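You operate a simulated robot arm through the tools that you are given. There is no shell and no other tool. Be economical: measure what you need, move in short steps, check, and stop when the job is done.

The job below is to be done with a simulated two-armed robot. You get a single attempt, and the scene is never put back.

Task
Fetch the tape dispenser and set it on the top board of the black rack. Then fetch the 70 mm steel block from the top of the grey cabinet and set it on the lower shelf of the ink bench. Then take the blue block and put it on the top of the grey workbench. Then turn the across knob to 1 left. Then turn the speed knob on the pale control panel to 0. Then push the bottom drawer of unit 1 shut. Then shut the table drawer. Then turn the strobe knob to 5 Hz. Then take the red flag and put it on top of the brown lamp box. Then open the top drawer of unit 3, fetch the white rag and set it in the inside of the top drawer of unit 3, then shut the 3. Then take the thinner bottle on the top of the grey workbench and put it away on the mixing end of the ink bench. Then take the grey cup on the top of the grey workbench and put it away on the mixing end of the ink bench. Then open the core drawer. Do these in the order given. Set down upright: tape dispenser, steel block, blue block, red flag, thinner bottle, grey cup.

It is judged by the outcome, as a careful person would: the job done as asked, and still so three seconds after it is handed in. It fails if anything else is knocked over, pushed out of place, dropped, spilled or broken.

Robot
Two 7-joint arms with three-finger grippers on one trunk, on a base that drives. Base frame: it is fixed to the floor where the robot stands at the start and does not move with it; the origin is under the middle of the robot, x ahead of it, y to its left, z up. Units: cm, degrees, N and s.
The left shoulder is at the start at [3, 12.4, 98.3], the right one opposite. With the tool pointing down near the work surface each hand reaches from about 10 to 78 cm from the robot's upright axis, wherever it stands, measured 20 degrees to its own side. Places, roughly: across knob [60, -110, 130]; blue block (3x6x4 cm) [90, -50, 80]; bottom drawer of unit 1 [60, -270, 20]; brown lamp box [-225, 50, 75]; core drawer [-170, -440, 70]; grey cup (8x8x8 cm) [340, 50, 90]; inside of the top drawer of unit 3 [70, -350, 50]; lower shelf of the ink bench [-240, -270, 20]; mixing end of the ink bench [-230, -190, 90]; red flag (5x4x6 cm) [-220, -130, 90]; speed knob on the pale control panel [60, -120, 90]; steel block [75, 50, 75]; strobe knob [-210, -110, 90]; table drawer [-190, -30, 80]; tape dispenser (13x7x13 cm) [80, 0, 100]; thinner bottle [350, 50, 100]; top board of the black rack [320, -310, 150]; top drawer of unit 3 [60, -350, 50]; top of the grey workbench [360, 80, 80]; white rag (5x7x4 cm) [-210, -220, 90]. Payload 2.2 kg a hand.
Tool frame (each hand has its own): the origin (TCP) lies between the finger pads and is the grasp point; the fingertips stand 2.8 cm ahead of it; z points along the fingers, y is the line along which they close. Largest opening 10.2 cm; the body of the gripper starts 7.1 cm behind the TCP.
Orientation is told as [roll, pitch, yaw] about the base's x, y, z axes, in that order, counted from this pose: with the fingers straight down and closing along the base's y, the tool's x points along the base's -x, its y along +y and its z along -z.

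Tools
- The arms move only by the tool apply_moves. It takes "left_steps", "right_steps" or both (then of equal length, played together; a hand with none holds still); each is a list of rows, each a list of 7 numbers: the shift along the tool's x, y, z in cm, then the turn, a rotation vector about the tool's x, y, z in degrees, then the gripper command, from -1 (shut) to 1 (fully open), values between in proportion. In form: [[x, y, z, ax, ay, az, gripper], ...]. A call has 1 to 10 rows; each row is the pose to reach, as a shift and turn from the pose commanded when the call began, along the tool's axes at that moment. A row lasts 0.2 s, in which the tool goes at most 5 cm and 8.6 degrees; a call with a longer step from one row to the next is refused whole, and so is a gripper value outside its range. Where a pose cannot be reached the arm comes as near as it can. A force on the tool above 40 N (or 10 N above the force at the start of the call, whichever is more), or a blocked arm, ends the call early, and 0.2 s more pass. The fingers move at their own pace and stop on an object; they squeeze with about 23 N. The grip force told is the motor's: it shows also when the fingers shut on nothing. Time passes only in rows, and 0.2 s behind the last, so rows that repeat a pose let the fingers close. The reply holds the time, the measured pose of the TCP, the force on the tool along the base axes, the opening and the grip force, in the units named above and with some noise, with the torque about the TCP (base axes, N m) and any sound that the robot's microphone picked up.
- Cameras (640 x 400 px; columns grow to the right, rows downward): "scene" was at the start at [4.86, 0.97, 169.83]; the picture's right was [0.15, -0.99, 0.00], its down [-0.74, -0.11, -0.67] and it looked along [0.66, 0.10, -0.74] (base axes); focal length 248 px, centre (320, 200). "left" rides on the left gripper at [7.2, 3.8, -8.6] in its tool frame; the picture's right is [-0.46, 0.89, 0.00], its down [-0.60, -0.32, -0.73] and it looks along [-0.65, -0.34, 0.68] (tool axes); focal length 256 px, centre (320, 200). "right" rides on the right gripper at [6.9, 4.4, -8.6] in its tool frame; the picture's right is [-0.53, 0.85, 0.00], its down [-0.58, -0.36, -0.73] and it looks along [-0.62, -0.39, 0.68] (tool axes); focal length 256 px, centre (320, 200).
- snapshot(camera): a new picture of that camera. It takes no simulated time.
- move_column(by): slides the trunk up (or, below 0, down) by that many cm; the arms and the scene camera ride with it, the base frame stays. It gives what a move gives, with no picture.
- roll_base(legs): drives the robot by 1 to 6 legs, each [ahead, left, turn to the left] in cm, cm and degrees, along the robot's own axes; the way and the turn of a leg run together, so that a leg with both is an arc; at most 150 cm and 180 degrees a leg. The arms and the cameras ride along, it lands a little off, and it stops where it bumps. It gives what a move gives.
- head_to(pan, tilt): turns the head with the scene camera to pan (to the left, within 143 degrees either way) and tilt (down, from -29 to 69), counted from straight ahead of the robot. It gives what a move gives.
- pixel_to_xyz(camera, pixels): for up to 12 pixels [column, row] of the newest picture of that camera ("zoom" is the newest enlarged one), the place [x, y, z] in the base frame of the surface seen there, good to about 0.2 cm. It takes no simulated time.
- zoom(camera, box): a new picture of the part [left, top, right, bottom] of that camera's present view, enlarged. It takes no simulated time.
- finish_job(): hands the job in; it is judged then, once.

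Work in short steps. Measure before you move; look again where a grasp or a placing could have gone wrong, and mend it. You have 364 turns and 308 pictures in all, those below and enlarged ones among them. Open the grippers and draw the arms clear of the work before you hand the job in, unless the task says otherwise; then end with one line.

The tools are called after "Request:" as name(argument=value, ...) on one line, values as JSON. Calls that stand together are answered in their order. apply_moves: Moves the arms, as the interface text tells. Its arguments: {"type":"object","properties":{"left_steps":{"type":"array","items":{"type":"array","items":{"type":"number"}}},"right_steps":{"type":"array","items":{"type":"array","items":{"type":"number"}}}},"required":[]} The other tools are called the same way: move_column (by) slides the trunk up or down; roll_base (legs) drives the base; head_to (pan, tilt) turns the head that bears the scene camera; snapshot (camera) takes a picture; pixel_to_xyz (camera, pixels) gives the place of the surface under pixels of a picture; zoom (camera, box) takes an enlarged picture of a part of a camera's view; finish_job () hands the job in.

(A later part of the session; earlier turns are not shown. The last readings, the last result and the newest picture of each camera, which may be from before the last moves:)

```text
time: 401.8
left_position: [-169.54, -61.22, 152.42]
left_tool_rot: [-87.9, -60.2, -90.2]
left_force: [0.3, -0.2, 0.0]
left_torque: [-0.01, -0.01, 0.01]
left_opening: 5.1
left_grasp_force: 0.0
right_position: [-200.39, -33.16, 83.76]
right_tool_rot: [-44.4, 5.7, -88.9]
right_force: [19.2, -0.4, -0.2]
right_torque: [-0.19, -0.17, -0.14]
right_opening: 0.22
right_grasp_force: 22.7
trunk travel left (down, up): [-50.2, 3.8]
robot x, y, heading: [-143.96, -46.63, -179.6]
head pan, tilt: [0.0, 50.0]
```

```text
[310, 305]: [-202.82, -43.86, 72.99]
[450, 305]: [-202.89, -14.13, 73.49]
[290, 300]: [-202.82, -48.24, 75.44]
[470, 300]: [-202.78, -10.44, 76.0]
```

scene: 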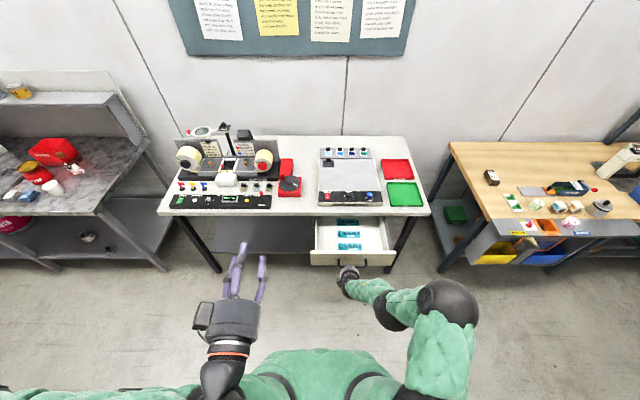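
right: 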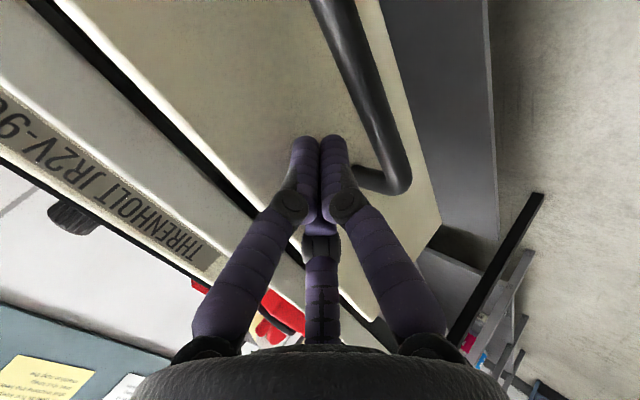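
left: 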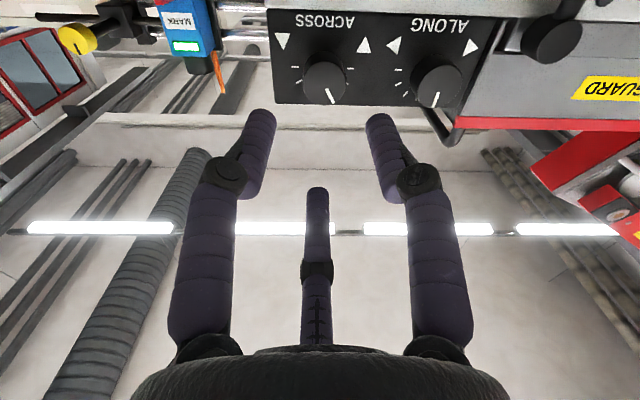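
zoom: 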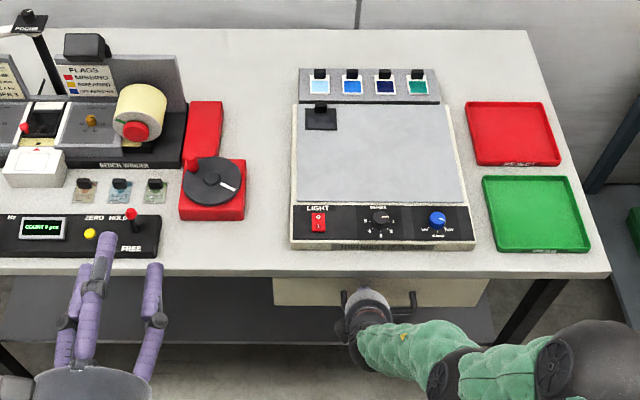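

Firm stop at −202.8 with 19 N: shut. I back up and move toward the strobe knob at the left end.

Request:
roll_base(legs=[[-25, 0, 0], [0, 65, -0.4]])

Request:
snapshot(camera="scene")

```text
time: 406.8
left_position: [-143.49, -127.26, 152.32]
left_tool_rot: [-87.7, -60.2, -89.3]
left_force: [1.2, 0.1, 0.7]
left_torque: [-0.01, 0.02, -0.01]
left_opening: 5.11
left_grasp_force: 0.0
right_position: [-174.74, -99.88, 83.53]
right_tool_rot: [-44.4, 5.6, -87.7]
right_force: [-0.5, -0.4, -0.6]
right_torque: [0.0, -0.04, 0.0]
right_opening: 0.24
right_grasp_force: 22.8
trunk travel left (down, up): [-50.2, 3.8]
robot x, y, heading: [-117.71, -111.97, -178.3]
head pan, tilt: [0.0, 50.0]
```

```text
174 pictures are left
```

scene: 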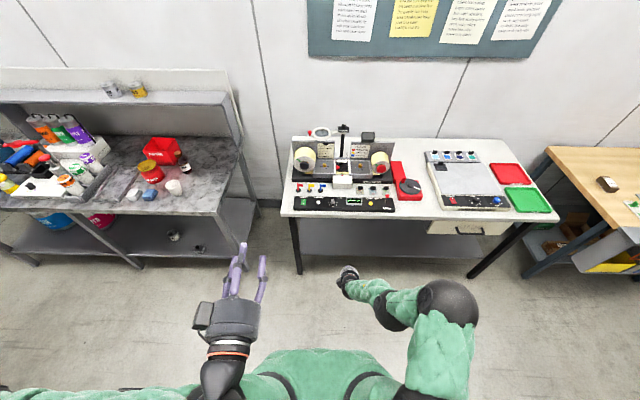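

Request:
zoom(camera="scene", box=[285, 170, 405, 220])

Request:
zoom(camera="scene", box=[310, 185, 370, 215])

```text
5.33 times, centred on (345, 195) of scene
```

zoom: 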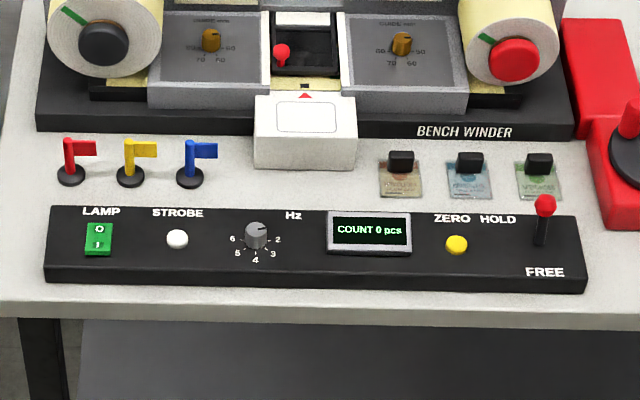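

```text
10.67 times, centred on (340, 200) of scene
```

zoom: 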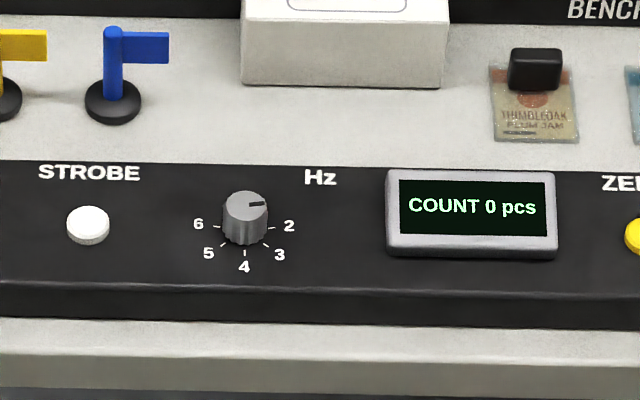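

The small grey knob points to 2; 5 is at lower left. I measure knob, ticks and the panel plane.

Request:
pixel_to_xyz(camera="zoom", pixels=[[246, 205], [228, 210], [265, 210], [246, 195], [217, 226], [224, 244], [245, 254], [266, 246], [274, 228], [88, 220], [340, 270], [170, 200]])

```text
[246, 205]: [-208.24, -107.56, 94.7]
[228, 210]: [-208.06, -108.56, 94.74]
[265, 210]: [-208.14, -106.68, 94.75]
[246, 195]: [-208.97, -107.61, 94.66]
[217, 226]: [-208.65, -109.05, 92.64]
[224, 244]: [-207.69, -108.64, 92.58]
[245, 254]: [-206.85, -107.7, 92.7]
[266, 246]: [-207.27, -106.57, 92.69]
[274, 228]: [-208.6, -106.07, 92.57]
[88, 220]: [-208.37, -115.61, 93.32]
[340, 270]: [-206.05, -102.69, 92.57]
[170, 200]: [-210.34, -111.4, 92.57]
```

Panel is level at z 92.6; knob top 94.7, centre ≈(−208.4,−107.6); 2→5 is about 135° clockwise from above. I raise and straighten the right hand, then position the base.

Request:
apply_moves(right_steps=[[0, -3.1, -3.2, -7.4, 0, 0, -1], [0, -6.3, -6.5, -14.8, 0, 0, -1], [0, -9.4, -9.7, -22.2, 0, 0, -0.5], [0, -12.5, -13, -29.6, 0, 0, -0.3], [0, -15.7, -16.2, -37, 0, 0, -0.3], [0, -18.8, -19.4, -44.4, 0, 0, -0.3]])

Request:
roll_base(legs=[[0, 11, -1.7], [26, 0, 0]])

Request:
snapshot(camera="right")

Request:
snapshot(camera="scene")

```text
time: 408.2
left_position: [-143.57, -127.3, 152.33]
left_tool_rot: [-87.8, -60.2, -89.2]
left_force: [0.3, -0.2, 0.0]
left_torque: [-0.02, 0.02, -0.02]
left_opening: 5.11
left_grasp_force: 0.0
right_position: [-174.43, -102.39, 110.55]
right_tool_rot: [0.2, 5.5, -87.5]
right_force: [0.1, -0.1, -0.8]
right_torque: [0.01, 0.05, -0.03]
right_opening: 3.58
right_grasp_force: 0.1
trunk travel left (down, up): [-50.2, 3.8]
robot x, y, heading: [-117.44, -111.91, -178.6]
head pan, tilt: [0.0, 50.0]
```

```text
time: 410.9
left_position: [-169.82, -137.22, 152.35]
left_tool_rot: [-87.7, -60.2, -91.1]
left_force: [0.1, -0.6, 0.0]
left_torque: [0.0, 0.03, 0.03]
left_opening: 5.08
left_grasp_force: 0.1
right_position: [-199.87, -111.22, 110.71]
right_tool_rot: [-0.1, 5.6, -89.6]
right_force: [-0.4, 0.0, -0.6]
right_torque: [-0.02, -0.02, 0.02]
right_opening: 3.55
right_grasp_force: 0.1
trunk travel left (down, up): [-50.2, 3.8]
robot x, y, heading: [-143.78, -122.99, 179.7]
head pan, tilt: [0.0, 50.0]
```

```text
171 pictures are left
```

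right: 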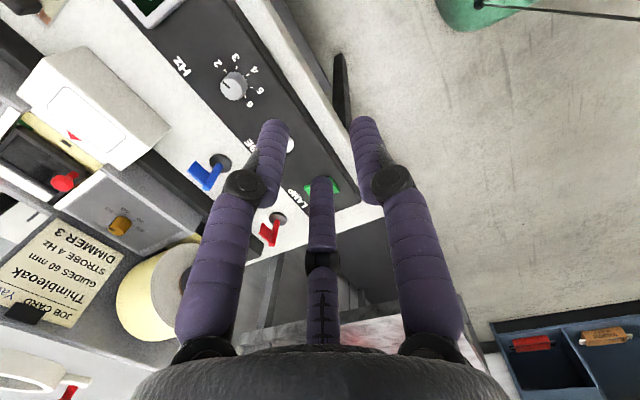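

```text
170 pictures are left
```

scene: 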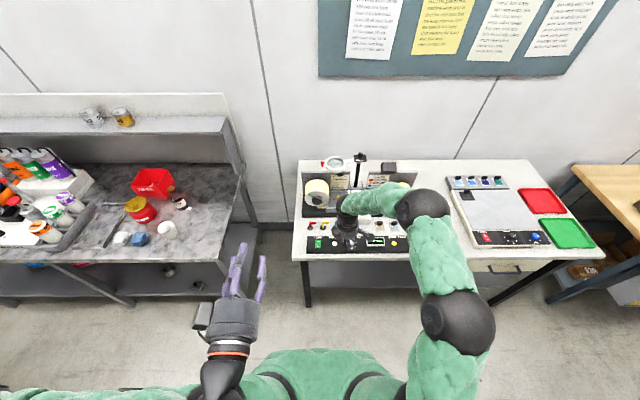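

I zoom the right camera onto the knob's dial.

Request:
zoom(camera="right", box=[160, 30, 310, 140])

Request:
pixel_to_xyz(camera="zoom", pixels=[[320, 205], [296, 193], [320, 165], [355, 205], [325, 240], [270, 190], [290, 195]])

```text
3.64 times, centred on (235, 85) of right
```

zoom: 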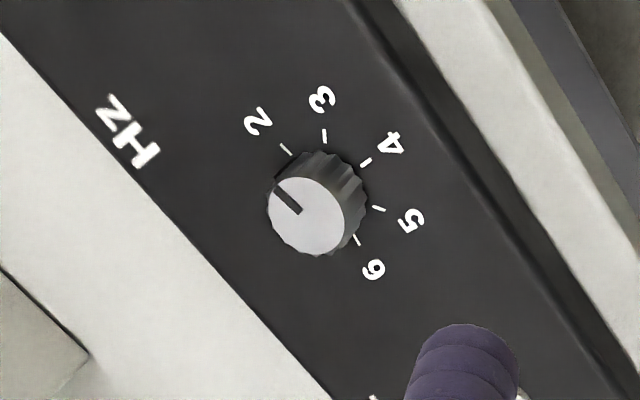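

```text
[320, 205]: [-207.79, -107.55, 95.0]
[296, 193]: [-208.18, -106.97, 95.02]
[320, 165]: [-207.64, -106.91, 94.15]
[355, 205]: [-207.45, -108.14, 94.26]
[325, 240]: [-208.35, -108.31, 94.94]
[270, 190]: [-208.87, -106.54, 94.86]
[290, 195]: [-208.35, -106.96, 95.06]
```

Request:
pixel_to_xyz(camera="zoom", pixels=[[286, 149], [325, 136], [366, 163], [379, 208], [357, 240], [306, 216], [270, 205], [343, 225], [285, 185], [320, 250]])

```text
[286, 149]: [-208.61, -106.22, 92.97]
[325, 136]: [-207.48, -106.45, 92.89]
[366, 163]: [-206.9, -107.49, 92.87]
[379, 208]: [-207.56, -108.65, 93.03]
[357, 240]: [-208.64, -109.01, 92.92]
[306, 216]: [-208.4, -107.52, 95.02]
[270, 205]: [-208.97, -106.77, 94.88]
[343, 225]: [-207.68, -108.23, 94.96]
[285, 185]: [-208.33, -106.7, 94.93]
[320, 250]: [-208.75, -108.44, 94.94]
```

Ticks are 50° apart; 2→5 is 150° clockwise. I move the right hand above the knob (−208.4,−107.55) and straighten it.

Request:
apply_moves(right_steps=[[0.9, -2.8, 3.3, 0, -2, 0, -0.3], [1.7, -5.7, 6.8, 0, -4, 0, -0.3], [2.6, -8.5, 10, 0, -5.6, 0, -0.3], [2.6, -8.5, 10, 0, -5.6, 0, -0.3]])

Request:
snapshot(camera="right")

```text
time: 411.9
left_position: [-169.64, -137.29, 152.37]
left_tool_rot: [-87.8, -60.2, -91.0]
left_force: [0.7, -0.6, -0.1]
left_torque: [0.01, 0.04, -0.02]
left_opening: 5.11
left_grasp_force: 0.2
right_position: [-208.2, -107.97, 100.7]
right_tool_rot: [0.0, -0.2, -89.5]
right_force: [0.3, -0.5, 0.1]
right_torque: [-0.03, 0.04, -0.01]
right_opening: 3.56
right_grasp_force: 0.1
trunk travel left (down, up): [-50.2, 3.8]
robot x, y, heading: [-143.52, -123.01, 179.9]
head pan, tilt: [0.0, 50.0]
```

```text
168 pictures are left
```

right: 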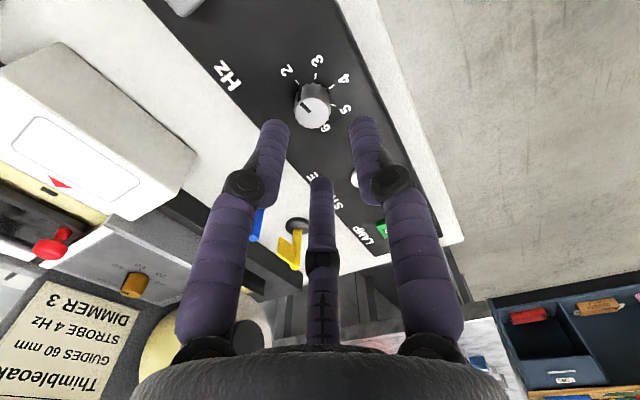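

I descend onto the knob and close.

Request:
apply_moves(right_steps=[[0.42, -0.2, 1.5, 0, 0, 0, -0.3], [0.42, -0.2, 3, 0, 0, 0, -0.3], [0.42, -0.2, 4.6, 0, 0, 0, -0.3], [0.42, -0.2, 4.6, 0, 0, 0, -0.7], [0.42, -0.2, 4.6, 0, 0, 0, -1], [0.42, -0.2, 4.6, 0, 0, 0, -1]])

Request:
snapshot(camera="right")

```text
time: 413.3
left_position: [-169.85, -137.25, 152.44]
left_tool_rot: [-87.6, -60.3, -91.1]
left_force: [0.0, -0.5, 0.1]
left_torque: [-0.04, 0.01, 0.0]
left_opening: 5.09
left_grasp_force: 0.0
right_position: [-208.45, -107.39, 95.91]
right_tool_rot: [0.2, -0.1, -89.6]
right_force: [-3.1, -1.3, -5.5]
right_torque: [-0.1, 0.37, 0.03]
right_opening: 2.19
right_grasp_force: 22.3
trunk travel left (down, up): [-50.2, 3.8]
robot x, y, heading: [-143.36, -122.88, 179.6]
head pan, tilt: [0.0, 50.0]
```

```text
167 pictures are left
```

right: 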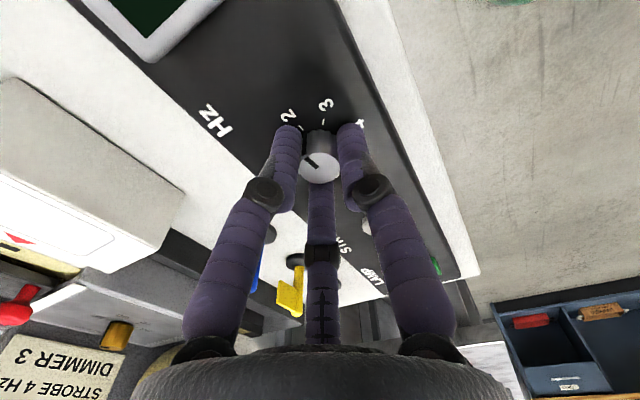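

Gripped (2.19 cm). I turn 80° clockwise (tool z +80).

Request:
apply_moves(right_steps=[[0, 0, 0, 0, 0, 8, -1], [0, 0, 0, 0, 0, 16, -1], [0, 0, 0, 0, 0, 24, -1], [0, 0, 0, 0, 0, 32, -1], [0, 0, 0, 0, 0, 40, -1], [0, 0, 0, 0, 0, 48, -1], [0, 0, 0, 0, 0, 56, -1], [0, 0, 0, 0, 0, 64, -1], [0, 0, 0, 0, 0, 72, -1], [0, 0, 0, 0, 0, 80, -1]])

Request:
snapshot(camera="right")

```text
time: 415.5
left_position: [-169.82, -137.34, 152.45]
left_tool_rot: [-87.6, -60.2, -91.2]
left_force: [0.3, -0.2, -0.5]
left_torque: [0.02, 0.03, 0.01]
left_opening: 5.09
left_grasp_force: 0.0
right_position: [-208.48, -107.41, 95.99]
right_tool_rot: [0.1, 0.3, -169.8]
right_force: [6.0, -6.4, -20.3]
right_torque: [-0.39, 0.28, 0.0]
right_opening: 2.13
right_grasp_force: 45.5
trunk travel left (down, up): [-50.2, 3.8]
robot x, y, heading: [-143.64, -122.85, 179.4]
head pan, tilt: [0.0, 50.0]
```

```text
166 pictures are left
```

right: 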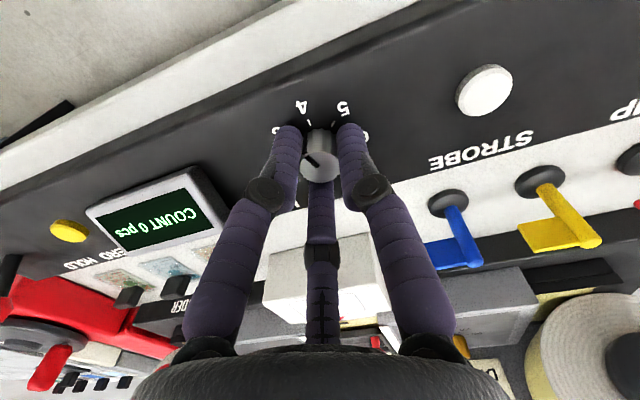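

It turned along. I continue another 70°.

Request:
apply_moves(right_steps=[[0, 0, 0, 0, 0, 8, -1], [0, 0, 0, 0, 0, 16, -1], [0, 0, 0, 0, 0, 24, -1], [0, 0, 0, 0, 0, 32, -1], [0, 0, 0, 0, 0, 40, -1], [0, 0, 0, 0, 0, 48, -1], [0, 0, 0, 0, 0, 56, -1], [0, 0, 0, 0, 0, 64, -1], [0, 0, 0, 0, 0, 70, -1]])

Request:
snapshot(camera="right")

```text
time: 417.5
left_position: [-169.9, -137.3, 152.43]
left_tool_rot: [-87.6, -60.2, -91.2]
left_force: [0.3, 0.1, 0.3]
left_torque: [-0.01, -0.05, 0.01]
left_opening: 5.09
left_grasp_force: 0.0
right_position: [-208.45, -107.37, 96.09]
right_tool_rot: [-0.3, 0.2, 120.3]
right_force: [9.1, -5.8, -19.6]
right_torque: [-0.42, -0.38, 0.05]
right_opening: 2.13
right_grasp_force: 45.4
trunk travel left (down, up): [-50.2, 3.8]
robot x, y, heading: [-143.33, -122.71, 179.7]
head pan, tilt: [0.0, 50.0]
```

```text
165 pictures are left
```

right: 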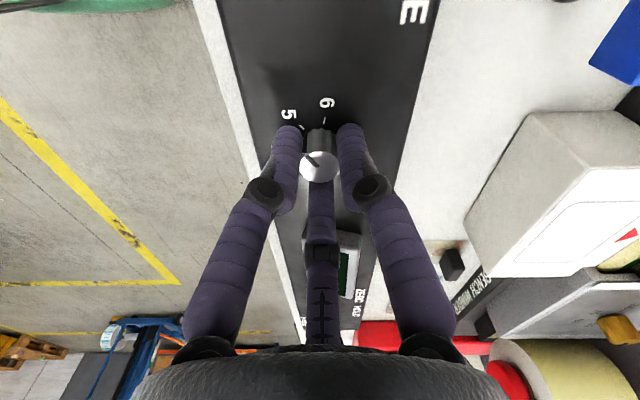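

The pointer faces 5. I open slightly and lift.

Request:
apply_moves(right_steps=[[0, 0, 0, 0, 0, 0, -0.4], [0, 0, 0, 0, 0, 0, -0.3], [0, 0, -3, 0, 0, 0, -0.3], [0, 0, -7, 0, 0, 0, -0.3], [0, 0, -11, 0, 0, 0, -0.3]])

Request:
zoom(camera="right", box=[220, 0, 420, 130])

```text
time: 418.7
left_position: [-169.51, -137.17, 152.38]
left_tool_rot: [-87.8, -60.2, -90.9]
left_force: [0.7, -1.3, -1.4]
left_torque: [-0.06, 0.03, 0.0]
left_opening: 5.09
left_grasp_force: 0.1
right_position: [-208.26, -107.45, 107.38]
right_tool_rot: [-0.1, 0.2, 120.3]
right_force: [0.8, -0.1, -0.3]
right_torque: [0.04, 0.07, 0.0]
right_opening: 3.6
right_grasp_force: 0.0
trunk travel left (down, up): [-50.2, 3.8]
robot x, y, heading: [-143.62, -122.7, 179.4]
head pan, tilt: [0.0, 50.0]
```

```text
3.08 times, centred on (320, 65) of right
```

zoom: 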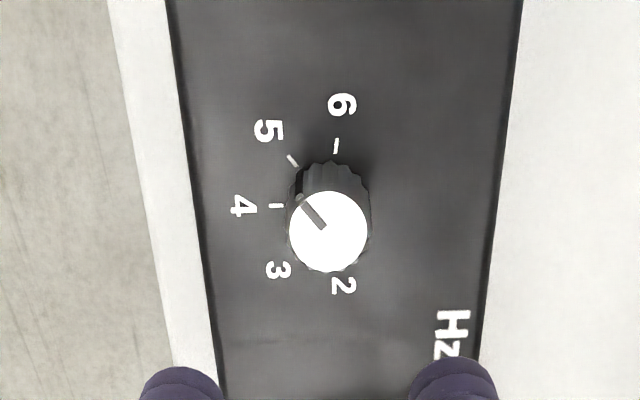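

Strobe is at 5. Now the red flag: I zoom at it in the scene view around (310,228).

Request:
zoom(camera="scene", box=[295, 205, 355, 255])

Request:
snapshot(camera="right")

```text
8.00 times, centred on (325, 230) of scene
```

zoom: 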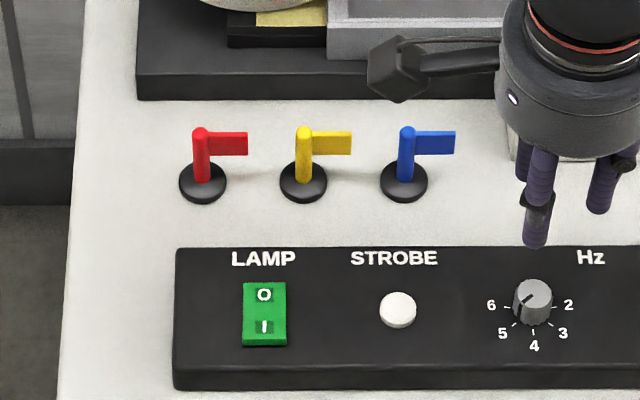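

```text
162 pictures are left
```

right: 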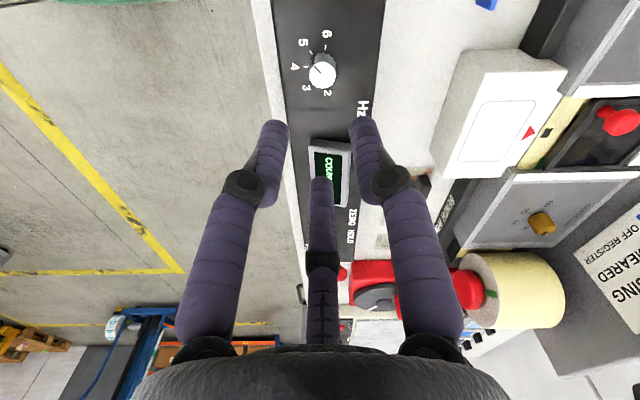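

Request:
pixel_to_xyz(camera="zoom", pixels=[[201, 132], [202, 165], [240, 142], [218, 142], [202, 190], [185, 180], [220, 180], [304, 132], [350, 142], [202, 215], [200, 90]])

```text
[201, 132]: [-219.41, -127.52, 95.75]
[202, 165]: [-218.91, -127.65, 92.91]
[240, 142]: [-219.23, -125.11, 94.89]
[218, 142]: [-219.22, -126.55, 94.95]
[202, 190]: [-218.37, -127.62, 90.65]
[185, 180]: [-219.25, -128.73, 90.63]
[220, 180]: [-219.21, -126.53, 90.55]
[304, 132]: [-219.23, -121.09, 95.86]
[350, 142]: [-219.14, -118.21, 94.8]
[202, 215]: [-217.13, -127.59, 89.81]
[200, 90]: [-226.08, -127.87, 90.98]
```

I measure the reel and guide heights near the flag before moving over.

Request:
pixel_to_xyz(camera="scene", pixels=[[317, 190], [317, 203], [305, 190], [330, 195], [345, 222], [335, 165], [362, 158], [318, 180]])

Request:
apply_moves(right_steps=[[0, 0, -1, 0, 0, -8.5, -0.3], [0, 0, -2, 0, 0, -17, -0.2], [0, 0, -3, 0, 0, -25.5, 0], [0, 0, -4, 0, 0, -34, 0], [0, 0, -4, 0, 0, -42.5, 0], [0, 0, -4, 0, 0, -51, 0], [0, 0, -4, 0, 0, -59.7, 0]])

```text
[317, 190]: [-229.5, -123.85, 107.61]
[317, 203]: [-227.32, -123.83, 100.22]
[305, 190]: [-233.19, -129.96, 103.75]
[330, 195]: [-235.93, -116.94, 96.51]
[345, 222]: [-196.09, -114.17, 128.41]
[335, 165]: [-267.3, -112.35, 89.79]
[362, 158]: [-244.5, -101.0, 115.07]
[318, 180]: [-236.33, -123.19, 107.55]
```

```text
refused: row 7 steps farther than a row can; nothing moved
```

The reel is close behind (x≈−227), so I'll use yaw 180 with a ~17° forward tilt. First the yaw turn (8 rows), then tilt while raised.

Request:
apply_moves(right_steps=[[0, 0, -1, 0, 0, -7.5, -0.3], [0, 0, -2, 0, 0, -15, -0.2], [0, 0, -3, 0, 0, -22.5, 0], [0, 0, -4, 0, 0, -30, 0], [0, 0, -4, 0, 0, -37.5, 0], [0, 0, -4, 0, 0, -45, 0], [0, 0, -4, 0, 0, -52.5, 0], [0, 0, -4, 0, 0, -59.7, 0]])

Request:
apply_moves(right_steps=[[0, 0, 0, 0, -5.7, 0, 0], [0, 0, 0, 0, -11.4, 0, 0], [0, 0, 0, 0, -17, 0, 0]])

Request:
roll_base(legs=[[6, 17, 0.6]])

Request:
snapshot(camera="right")

Request:
snapshot(camera="scene")

```text
time: 420.5
left_position: [-169.76, -137.24, 152.34]
left_tool_rot: [-87.6, -60.1, -91.2]
left_force: [-0.4, -0.2, 0.0]
left_torque: [-0.03, 0.01, 0.0]
left_opening: 5.09
left_grasp_force: 0.1
right_position: [-208.57, -107.23, 111.14]
right_tool_rot: [0.1, 0.0, -179.8]
right_force: [0.0, 0.0, -0.2]
right_torque: [0.01, 0.0, 0.0]
right_opening: 5.11
right_grasp_force: 0.0
trunk travel left (down, up): [-50.2, 3.8]
robot x, y, heading: [-143.84, -122.95, 179.3]
head pan, tilt: [0.0, 50.0]
```

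```text
time: 421.3
left_position: [-169.6, -137.28, 152.43]
left_tool_rot: [-87.7, -60.1, -91.1]
left_force: [-0.8, 0.6, 1.4]
left_torque: [-0.01, -0.04, -0.02]
left_opening: 5.09
left_grasp_force: 0.1
right_position: [-208.47, -107.29, 111.25]
right_tool_rot: [0.1, -17.1, -179.8]
right_force: [0.0, -0.5, 0.3]
right_torque: [-0.01, 0.02, -0.01]
right_opening: 5.09
right_grasp_force: 0.0
trunk travel left (down, up): [-50.2, 3.8]
robot x, y, heading: [-143.57, -122.99, 179.6]
head pan, tilt: [0.0, 50.0]
```

```text
time: 422.8
left_position: [-175.87, -154.12, 152.36]
left_tool_rot: [-87.7, -60.2, -90.9]
left_force: [0.4, -0.5, -0.3]
left_torque: [-0.01, -0.05, -0.03]
left_opening: 5.1
left_grasp_force: 0.1
right_position: [-214.84, -124.41, 111.15]
right_tool_rot: [0.1, -16.9, -179.7]
right_force: [-0.1, -0.8, 0.4]
right_torque: [0.0, -0.06, -0.01]
right_opening: 5.11
right_grasp_force: 0.0
trunk travel left (down, up): [-50.2, 3.8]
robot x, y, heading: [-149.8, -139.7, 179.9]
head pan, tilt: [0.0, 50.0]
```

```text
161 pictures are left
```

right: 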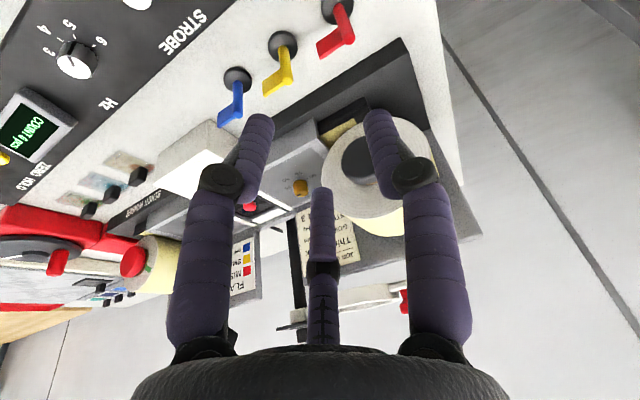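

```text
160 pictures are left
```

scene: 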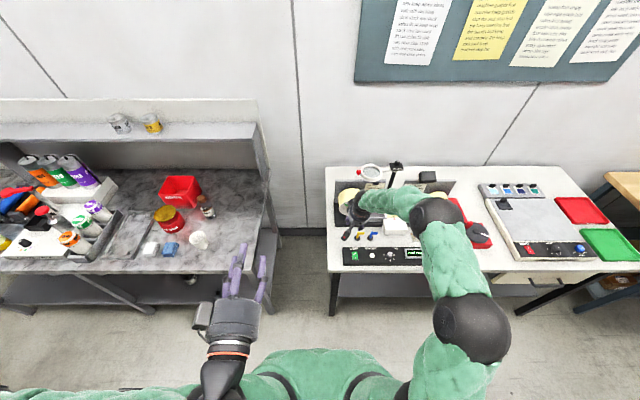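

The red flag shows at (338,30) in the hand view. I measure its post, blade, and base.

Request:
zoom(camera="right", box=[280, 0, 400, 75])

Request:
pixel_to_xyz(camera="right", pixels=[[350, 37], [342, 18], [325, 48], [338, 8], [347, 28], [340, 43], [285, 65]])

```text
5.33 times, centred on (340, 38) of right
```

zoom: 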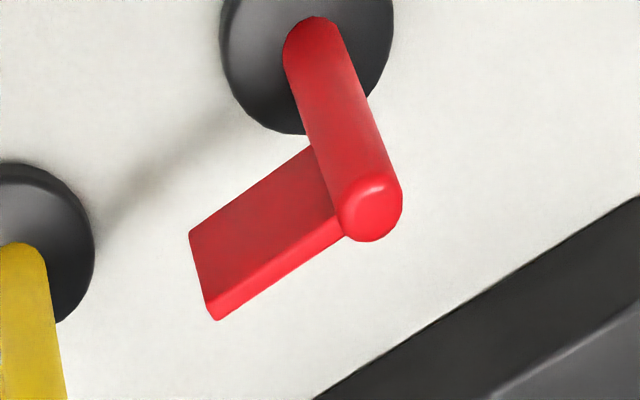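

```text
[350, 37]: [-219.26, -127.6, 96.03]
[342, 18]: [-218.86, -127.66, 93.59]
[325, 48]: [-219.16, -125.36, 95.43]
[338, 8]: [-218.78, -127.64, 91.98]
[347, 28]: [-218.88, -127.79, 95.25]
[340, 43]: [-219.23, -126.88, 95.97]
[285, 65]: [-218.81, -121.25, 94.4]
```

I move to a pre-point along the tilted axis, then slide down around the post and look.

Request:
apply_moves(right_steps=[[0.5, 1.6, 3.5, 0, 0, 0, 0], [1.1, 3.2, 7.3, 0, 0, 0, 0], [1.1, 3.2, 10.5, 0, 0, 0, 0], [1.1, 3.2, 13.5, 0, 0, 0, 0]])

Request:
snapshot(camera="right")

```text
time: 423.8
left_position: [-176.01, -154.06, 152.45]
left_tool_rot: [-87.6, -60.3, -91.0]
left_force: [0.0, -0.3, 0.4]
left_torque: [0.0, -0.02, 0.0]
left_opening: 5.08
left_grasp_force: 0.1
right_position: [-217.9, -127.65, 97.93]
right_tool_rot: [0.1, -16.9, -179.9]
right_force: [-0.8, 0.1, 0.2]
right_torque: [-0.03, -0.04, 0.03]
right_opening: 5.09
right_grasp_force: 0.0
trunk travel left (down, up): [-50.2, 3.8]
robot x, y, heading: [-149.86, -139.5, 180.0]
head pan, tilt: [0.0, 50.0]
```

```text
158 pictures are left
```

right: 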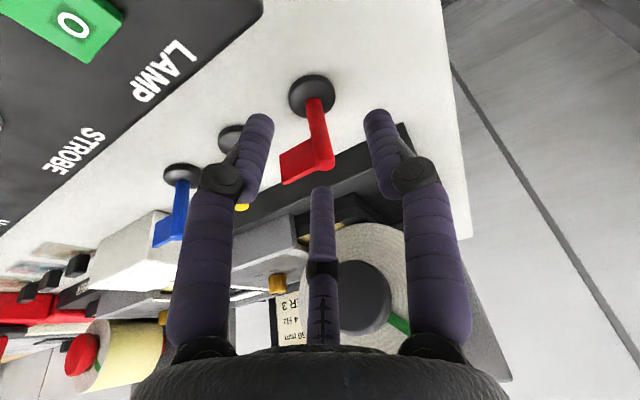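

The post is centred with the blade in the gap. I go 3.8 cm further and close.

Request:
apply_moves(right_steps=[[0, 0, 2, 0, 0, 0, 0], [0, 0, 3.8, 0, 0, 0, 0], [0, 0, 3.8, 0, 0, 0, -0.5], [0, 0, 3.8, 0, 0, 0, -1], [0, 0, 3.8, 0, 0, 0, -1], [0, 0, 3.8, 0, 0, 0, -1]])

Request:
snapshot(camera="right")

```text
time: 425.2
left_position: [-175.85, -154.14, 152.51]
left_tool_rot: [-87.7, -60.2, -90.9]
left_force: [0.7, 0.4, -0.6]
left_torque: [-0.01, 0.02, -0.01]
left_opening: 5.11
left_grasp_force: 0.1
right_position: [-218.92, -127.74, 94.41]
right_tool_rot: [0.1, -16.9, -179.7]
right_force: [0.1, -0.2, 3.0]
right_torque: [0.0, 0.0, 0.0]
right_opening: 1.1
right_grasp_force: 23.2
trunk travel left (down, up): [-50.2, 3.8]
robot x, y, heading: [-149.29, -139.68, 180.0]
head pan, tilt: [0.0, 50.0]
```

```text
157 pictures are left
```

right: 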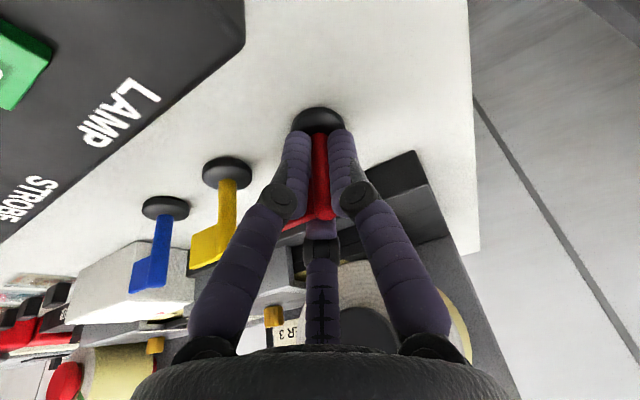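

Gripped the post (1.1 cm). I lift straight up 10 cm.

Request:
apply_moves(right_steps=[[-0.6, 0, -2, 0, 0, 0, -1], [-1.5, 0, -5, 0, 0, 0, -1], [-2.6, 0, -8.5, 0, 0, 0, -1], [-3.4, 0, -11, 0, 0, 0, -1]])

Request:
snapshot(camera="right")

Request:
zoom(camera="scene", box=[300, 170, 420, 270])

```text
time: 426.2
left_position: [-175.77, -154.14, 152.4]
left_tool_rot: [-87.7, -60.2, -90.9]
left_force: [0.2, 1.2, -0.2]
left_torque: [-0.03, 0.02, 0.0]
left_opening: 5.07
left_grasp_force: 0.0
right_position: [-218.86, -127.61, 106.07]
right_tool_rot: [0.1, -16.9, -179.7]
right_force: [0.5, -0.6, -1.6]
right_torque: [0.04, 0.05, 0.04]
right_opening: 1.11
right_grasp_force: 22.9
trunk travel left (down, up): [-50.2, 3.8]
robot x, y, heading: [-149.74, -139.93, 179.9]
head pan, tilt: [0.0, 50.0]
```

```text
156 pictures are left
```

right: 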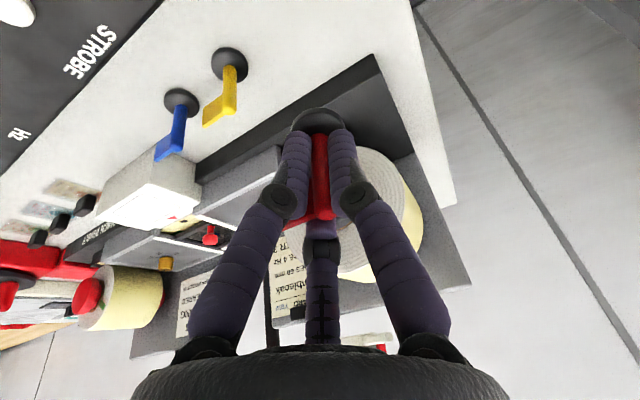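

```text
4.00 times, centred on (360, 220) of scene
```

zoom: 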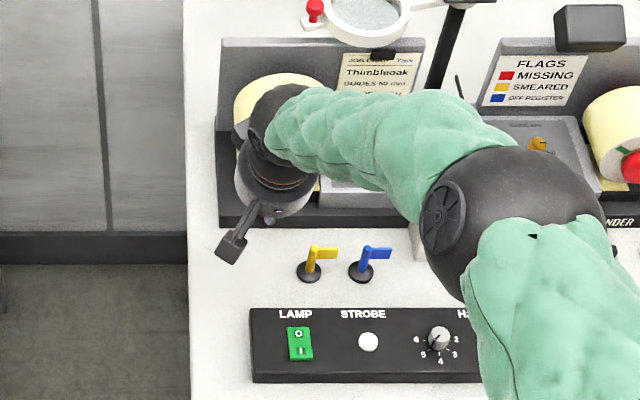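

Flag held. I back off and strafe right toward the lamp box.

Request:
roll_base(legs=[[-45, 0, 0], [0, -150, 0], [0, -20, 0]])

Request:
head_to(pan=-5, tilt=35)

Request:
snapshot(camera="scene")

```text
time: 437.2
left_position: [-131.34, 17.98, 152.32]
left_tool_rot: [-87.7, -60.3, -90.1]
left_force: [-0.4, -0.1, -0.6]
left_torque: [0.01, -0.05, 0.02]
left_opening: 5.08
left_grasp_force: 0.1
right_position: [-174.99, 43.77, 105.88]
right_tool_rot: [0.1, -16.9, -178.9]
right_force: [0.9, 0.3, -0.7]
right_torque: [-0.04, 0.0, 0.01]
right_opening: 1.0
right_grasp_force: 23.2
trunk travel left (down, up): [-50.2, 3.8]
robot x, y, heading: [-105.19, 32.67, -179.3]
head pan, tilt: [0.0, 50.0]
```

```text
time: 438.0
left_position: [-131.51, 17.92, 152.37]
left_tool_rot: [-87.7, -60.1, -90.2]
left_force: [1.0, -0.3, -0.9]
left_torque: [0.02, 0.03, -0.01]
left_opening: 5.09
left_grasp_force: 0.0
right_position: [-174.89, 43.82, 106.07]
right_tool_rot: [0.1, -16.8, -178.9]
right_force: [0.6, -0.6, -0.9]
right_torque: [-0.01, -0.03, 0.02]
right_opening: 1.04
right_grasp_force: 22.7
trunk travel left (down, up): [-50.2, 3.8]
robot x, y, heading: [-106.0, 32.53, -179.2]
head pan, tilt: [-5.0, 35.0]
```

```text
154 pictures are left
```

scene: 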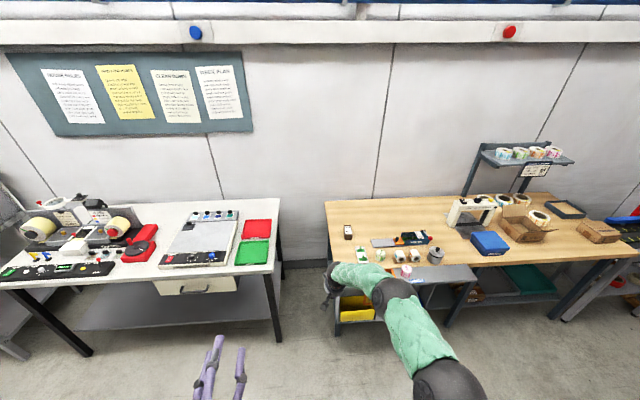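

I zoom at the wooden bench's left end (348,232).

Request:
zoom(camera="scene", box=[325, 205, 455, 285])

Request:
pixel_to_xyz(camera="scene", pixels=[[348, 227], [348, 235], [346, 250], [400, 245], [415, 237], [436, 255], [345, 310], [380, 240]])

```text
4.92 times, centred on (390, 245) of scene
```

zoom: 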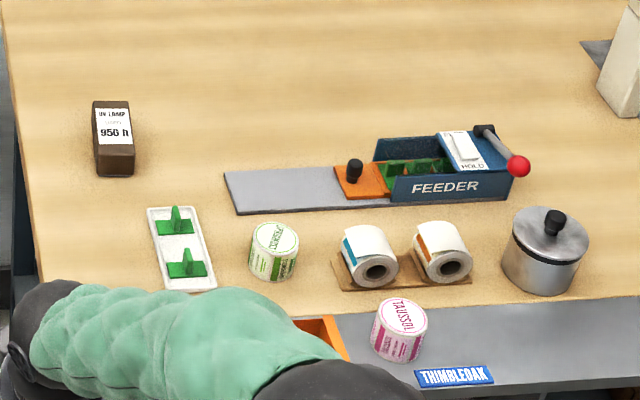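

```text
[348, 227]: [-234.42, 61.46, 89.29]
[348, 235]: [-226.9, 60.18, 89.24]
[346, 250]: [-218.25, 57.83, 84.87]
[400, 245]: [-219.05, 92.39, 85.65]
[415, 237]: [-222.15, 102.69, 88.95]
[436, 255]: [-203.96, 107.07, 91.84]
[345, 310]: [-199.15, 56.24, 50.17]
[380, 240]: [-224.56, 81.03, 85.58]
```

The brown box labelled "UV LAMP 950 h" must be the lamp box. I measure its top corners.

Request:
pixel_to_xyz(camera="zoom", pixels=[[96, 104], [127, 103], [132, 143], [97, 145], [113, 125], [115, 170], [215, 200], [190, 270]])

```text
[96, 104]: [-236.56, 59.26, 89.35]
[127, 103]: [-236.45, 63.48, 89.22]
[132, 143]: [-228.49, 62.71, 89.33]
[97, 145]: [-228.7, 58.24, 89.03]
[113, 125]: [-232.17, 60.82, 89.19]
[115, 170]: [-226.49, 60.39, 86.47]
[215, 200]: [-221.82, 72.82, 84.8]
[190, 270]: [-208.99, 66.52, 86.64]
```

Request:
pixel_to_xyz(camera="scene", pixels=[[450, 282], [430, 275], [345, 262], [470, 272], [365, 320], [405, 300], [335, 250]])

```text
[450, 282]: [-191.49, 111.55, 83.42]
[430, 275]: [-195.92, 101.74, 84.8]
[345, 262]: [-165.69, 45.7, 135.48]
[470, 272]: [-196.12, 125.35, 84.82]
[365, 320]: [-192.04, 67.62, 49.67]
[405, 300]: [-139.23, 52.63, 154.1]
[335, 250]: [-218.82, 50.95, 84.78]
```

I drive to about (−155,40) so the flag can reach the box top.

Request:
roll_base(legs=[[0, -8, -0.8], [49, 0, 0]])

Request:
snapshot(camera="scene")

Request:
snapshot(camera="right")

```text
time: 441.6
left_position: [-180.88, 25.8, 152.27]
left_tool_rot: [-87.6, -60.1, -90.4]
left_force: [0.4, 1.0, 0.0]
left_torque: [0.02, 0.02, -0.04]
left_opening: 5.11
left_grasp_force: 0.2
right_position: [-224.2, 51.97, 105.88]
right_tool_rot: [0.1, -16.9, -179.1]
right_force: [-0.9, 0.0, -0.9]
right_torque: [0.02, 0.01, -0.01]
right_opening: 1.0
right_grasp_force: 22.8
trunk travel left (down, up): [-50.2, 3.8]
robot x, y, heading: [-154.85, 40.64, -179.7]
head pan, tilt: [-5.0, 35.0]
```

```text
152 pictures are left
```

scene: 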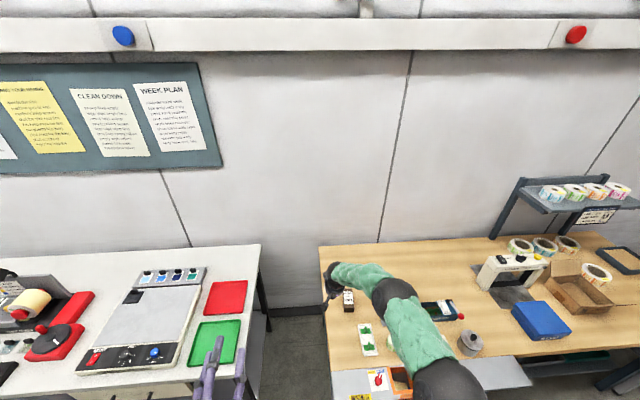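

```text
151 pictures are left
```

right: 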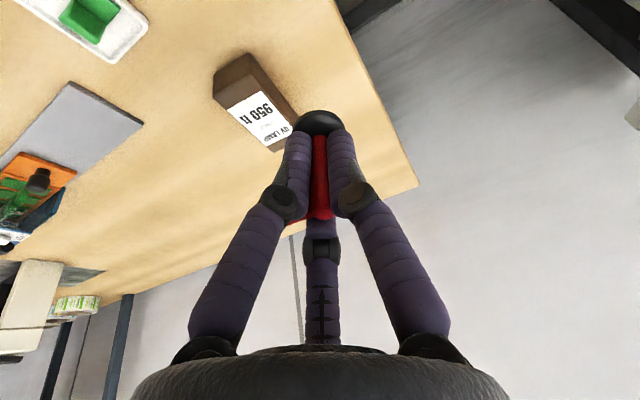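

I remeasure the box top with the hand camera and move above it.

Request:
pixel_to_xyz(camera="right", pixels=[[262, 118], [222, 105], [250, 75], [295, 122], [270, 148], [245, 62]])

Request:
apply_moves(right_steps=[[-2.4, -3, -0.7, 0, 0, 0, -1], [-4.8, -6, -1.4, 0, 0, 0, -1], [-7.2, -8.7, -2.1, 0, 0, 0, -1]])

Request:
snapshot(camera="right")

```text
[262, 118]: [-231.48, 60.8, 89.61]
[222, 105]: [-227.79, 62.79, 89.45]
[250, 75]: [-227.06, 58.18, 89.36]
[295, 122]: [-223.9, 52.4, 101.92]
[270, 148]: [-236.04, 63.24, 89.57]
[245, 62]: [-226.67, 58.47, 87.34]
```

```text
time: 442.4
left_position: [-180.76, 25.77, 152.36]
left_tool_rot: [-87.7, -60.2, -90.4]
left_force: [0.6, -0.2, 0.5]
left_torque: [-0.01, 0.0, 0.02]
left_opening: 5.11
left_grasp_force: 0.1
right_position: [-230.61, 60.27, 109.97]
right_tool_rot: [0.1, -16.8, -179.0]
right_force: [-0.1, 0.2, -1.6]
right_torque: [0.01, 0.02, -0.03]
right_opening: 1.0
right_grasp_force: 22.8
trunk travel left (down, up): [-50.2, 3.8]
robot x, y, heading: [-155.01, 40.79, -179.4]
head pan, tilt: [-5.0, 35.0]
```

```text
150 pictures are left
```

right: 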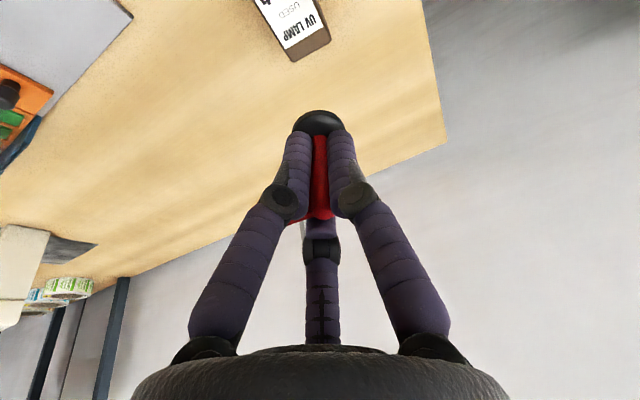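

I descend most of the way above the box's centre (−231.8,60.75) and look.

Request:
apply_moves(right_steps=[[1.0, -0.2, 4.4, 0, 0, 0, -1], [2.0, -0.35, 8.8, 0, 0, 0, -1], [2.9, -0.47, 12.6, 0, 0, 0, -1], [3.1, -0.47, 13.7, 0, 0, 0, -1]])

Request:
snapshot(camera="right")

Request:
zoom(camera="scene", box=[300, 240, 400, 320])

```text
time: 443.4
left_position: [-180.9, 25.81, 152.31]
left_tool_rot: [-87.8, -60.1, -90.3]
left_force: [-1.6, -0.4, -0.8]
left_torque: [0.0, 0.01, -0.02]
left_opening: 5.1
left_grasp_force: 0.1
right_position: [-231.84, 61.08, 95.91]
right_tool_rot: [0.1, -17.0, -179.1]
right_force: [-1.0, 0.4, -0.4]
right_torque: [0.03, 0.0, -0.05]
right_opening: 1.0
right_grasp_force: 23.5
trunk travel left (down, up): [-50.2, 3.8]
robot x, y, heading: [-155.09, 40.66, -179.4]
head pan, tilt: [-5.0, 35.0]
```

```text
149 pictures are left
```

right: 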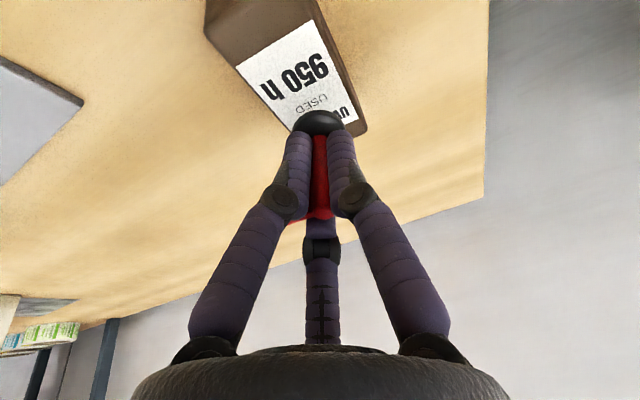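

```text
5.00 times, centred on (350, 280) of scene
```

zoom: 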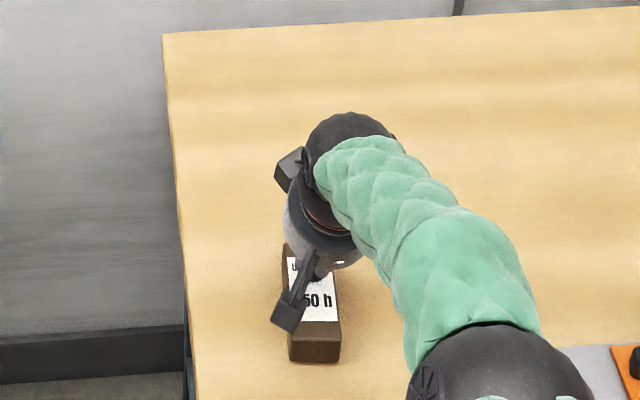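

I lower the last 2 cm slowly to contact.

Request:
apply_moves(right_steps=[[0.3, 0.2, 0.95, 0, 0, 0, -1], [0.45, 0.2, 1.5, 0, 0, 0, -1], [0.55, 0.2, 1.85, 0, 0, 0, -1], [0.63, 0.2, 2.1, 0, 0, 0, -1]])

Request:
snapshot(camera="right")

```text
time: 444.4
left_position: [-180.91, 25.85, 152.43]
left_tool_rot: [-87.8, -60.1, -90.3]
left_force: [0.0, 0.5, 0.4]
left_torque: [0.04, -0.02, 0.0]
left_opening: 5.1
left_grasp_force: 0.1
right_position: [-231.58, 60.81, 93.84]
right_tool_rot: [0.1, -17.1, -179.1]
right_force: [1.7, -0.5, 5.6]
right_torque: [-0.05, -0.05, 0.0]
right_opening: 1.0
right_grasp_force: 23.1
trunk travel left (down, up): [-50.2, 3.8]
robot x, y, heading: [-154.94, 40.66, -179.8]
head pan, tilt: [-5.0, 35.0]
```

```text
147 pictures are left
```

right: 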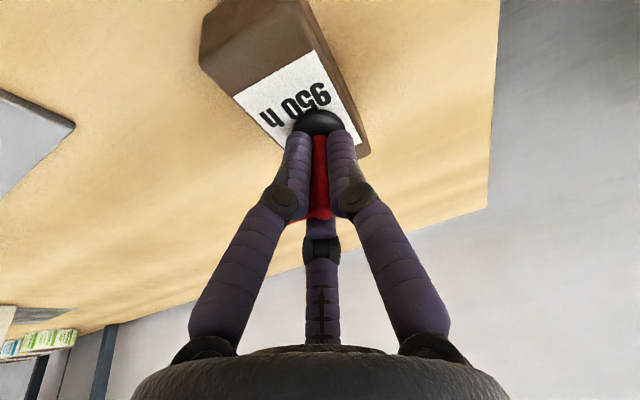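

Contact as predicted. I open slowly and withdraw along the tool axis.

Request:
apply_moves(right_steps=[[0, 0, 0, 0, 0, 0, -0.8], [0, 0, 0, 0, 0, 0, -0.5], [0, 0, 0, 0, 0, 0, 0], [0, 0, 0, 0, 0, 0, 0], [0, 0, -3, 0, 0, 0, 0], [0, 0, -7, 0, 0, 0, 0], [0, 0, -12, 0, 0, 0, 0]])

Request:
snapshot(camera="right")

Request:
zoom(camera="scene", box=[300, 240, 400, 320])

```text
time: 446.0
left_position: [-180.6, 25.88, 152.4]
left_tool_rot: [-87.8, -60.1, -90.1]
left_force: [0.4, -0.6, 0.0]
left_torque: [0.02, -0.02, -0.01]
left_opening: 5.12
left_grasp_force: 0.1
right_position: [-228.07, 60.73, 105.34]
right_tool_rot: [0.2, -16.9, -179.0]
right_force: [1.5, -0.5, -0.5]
right_torque: [0.03, 0.12, 0.0]
right_opening: 5.15
right_grasp_force: 0.1
trunk travel left (down, up): [-50.2, 3.8]
robot x, y, heading: [-154.98, 40.41, -179.1]
head pan, tilt: [-5.0, 35.0]
```

```text
146 pictures are left
```

right: 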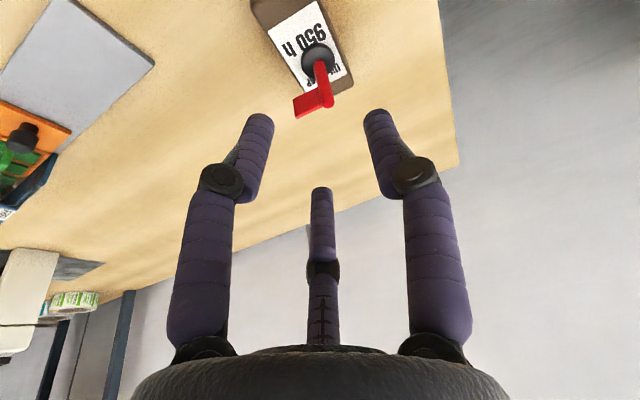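

```text
5.00 times, centred on (350, 280) of scene
```

zoom: 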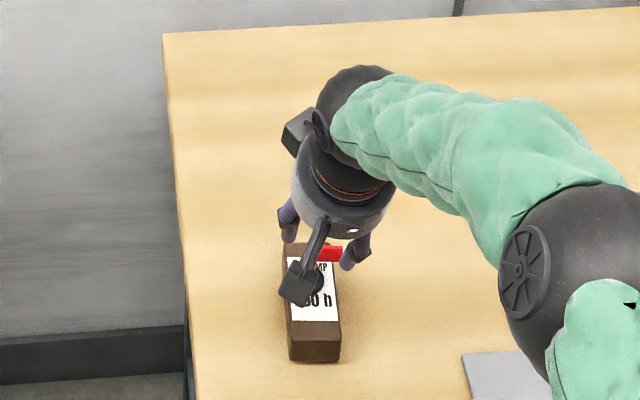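

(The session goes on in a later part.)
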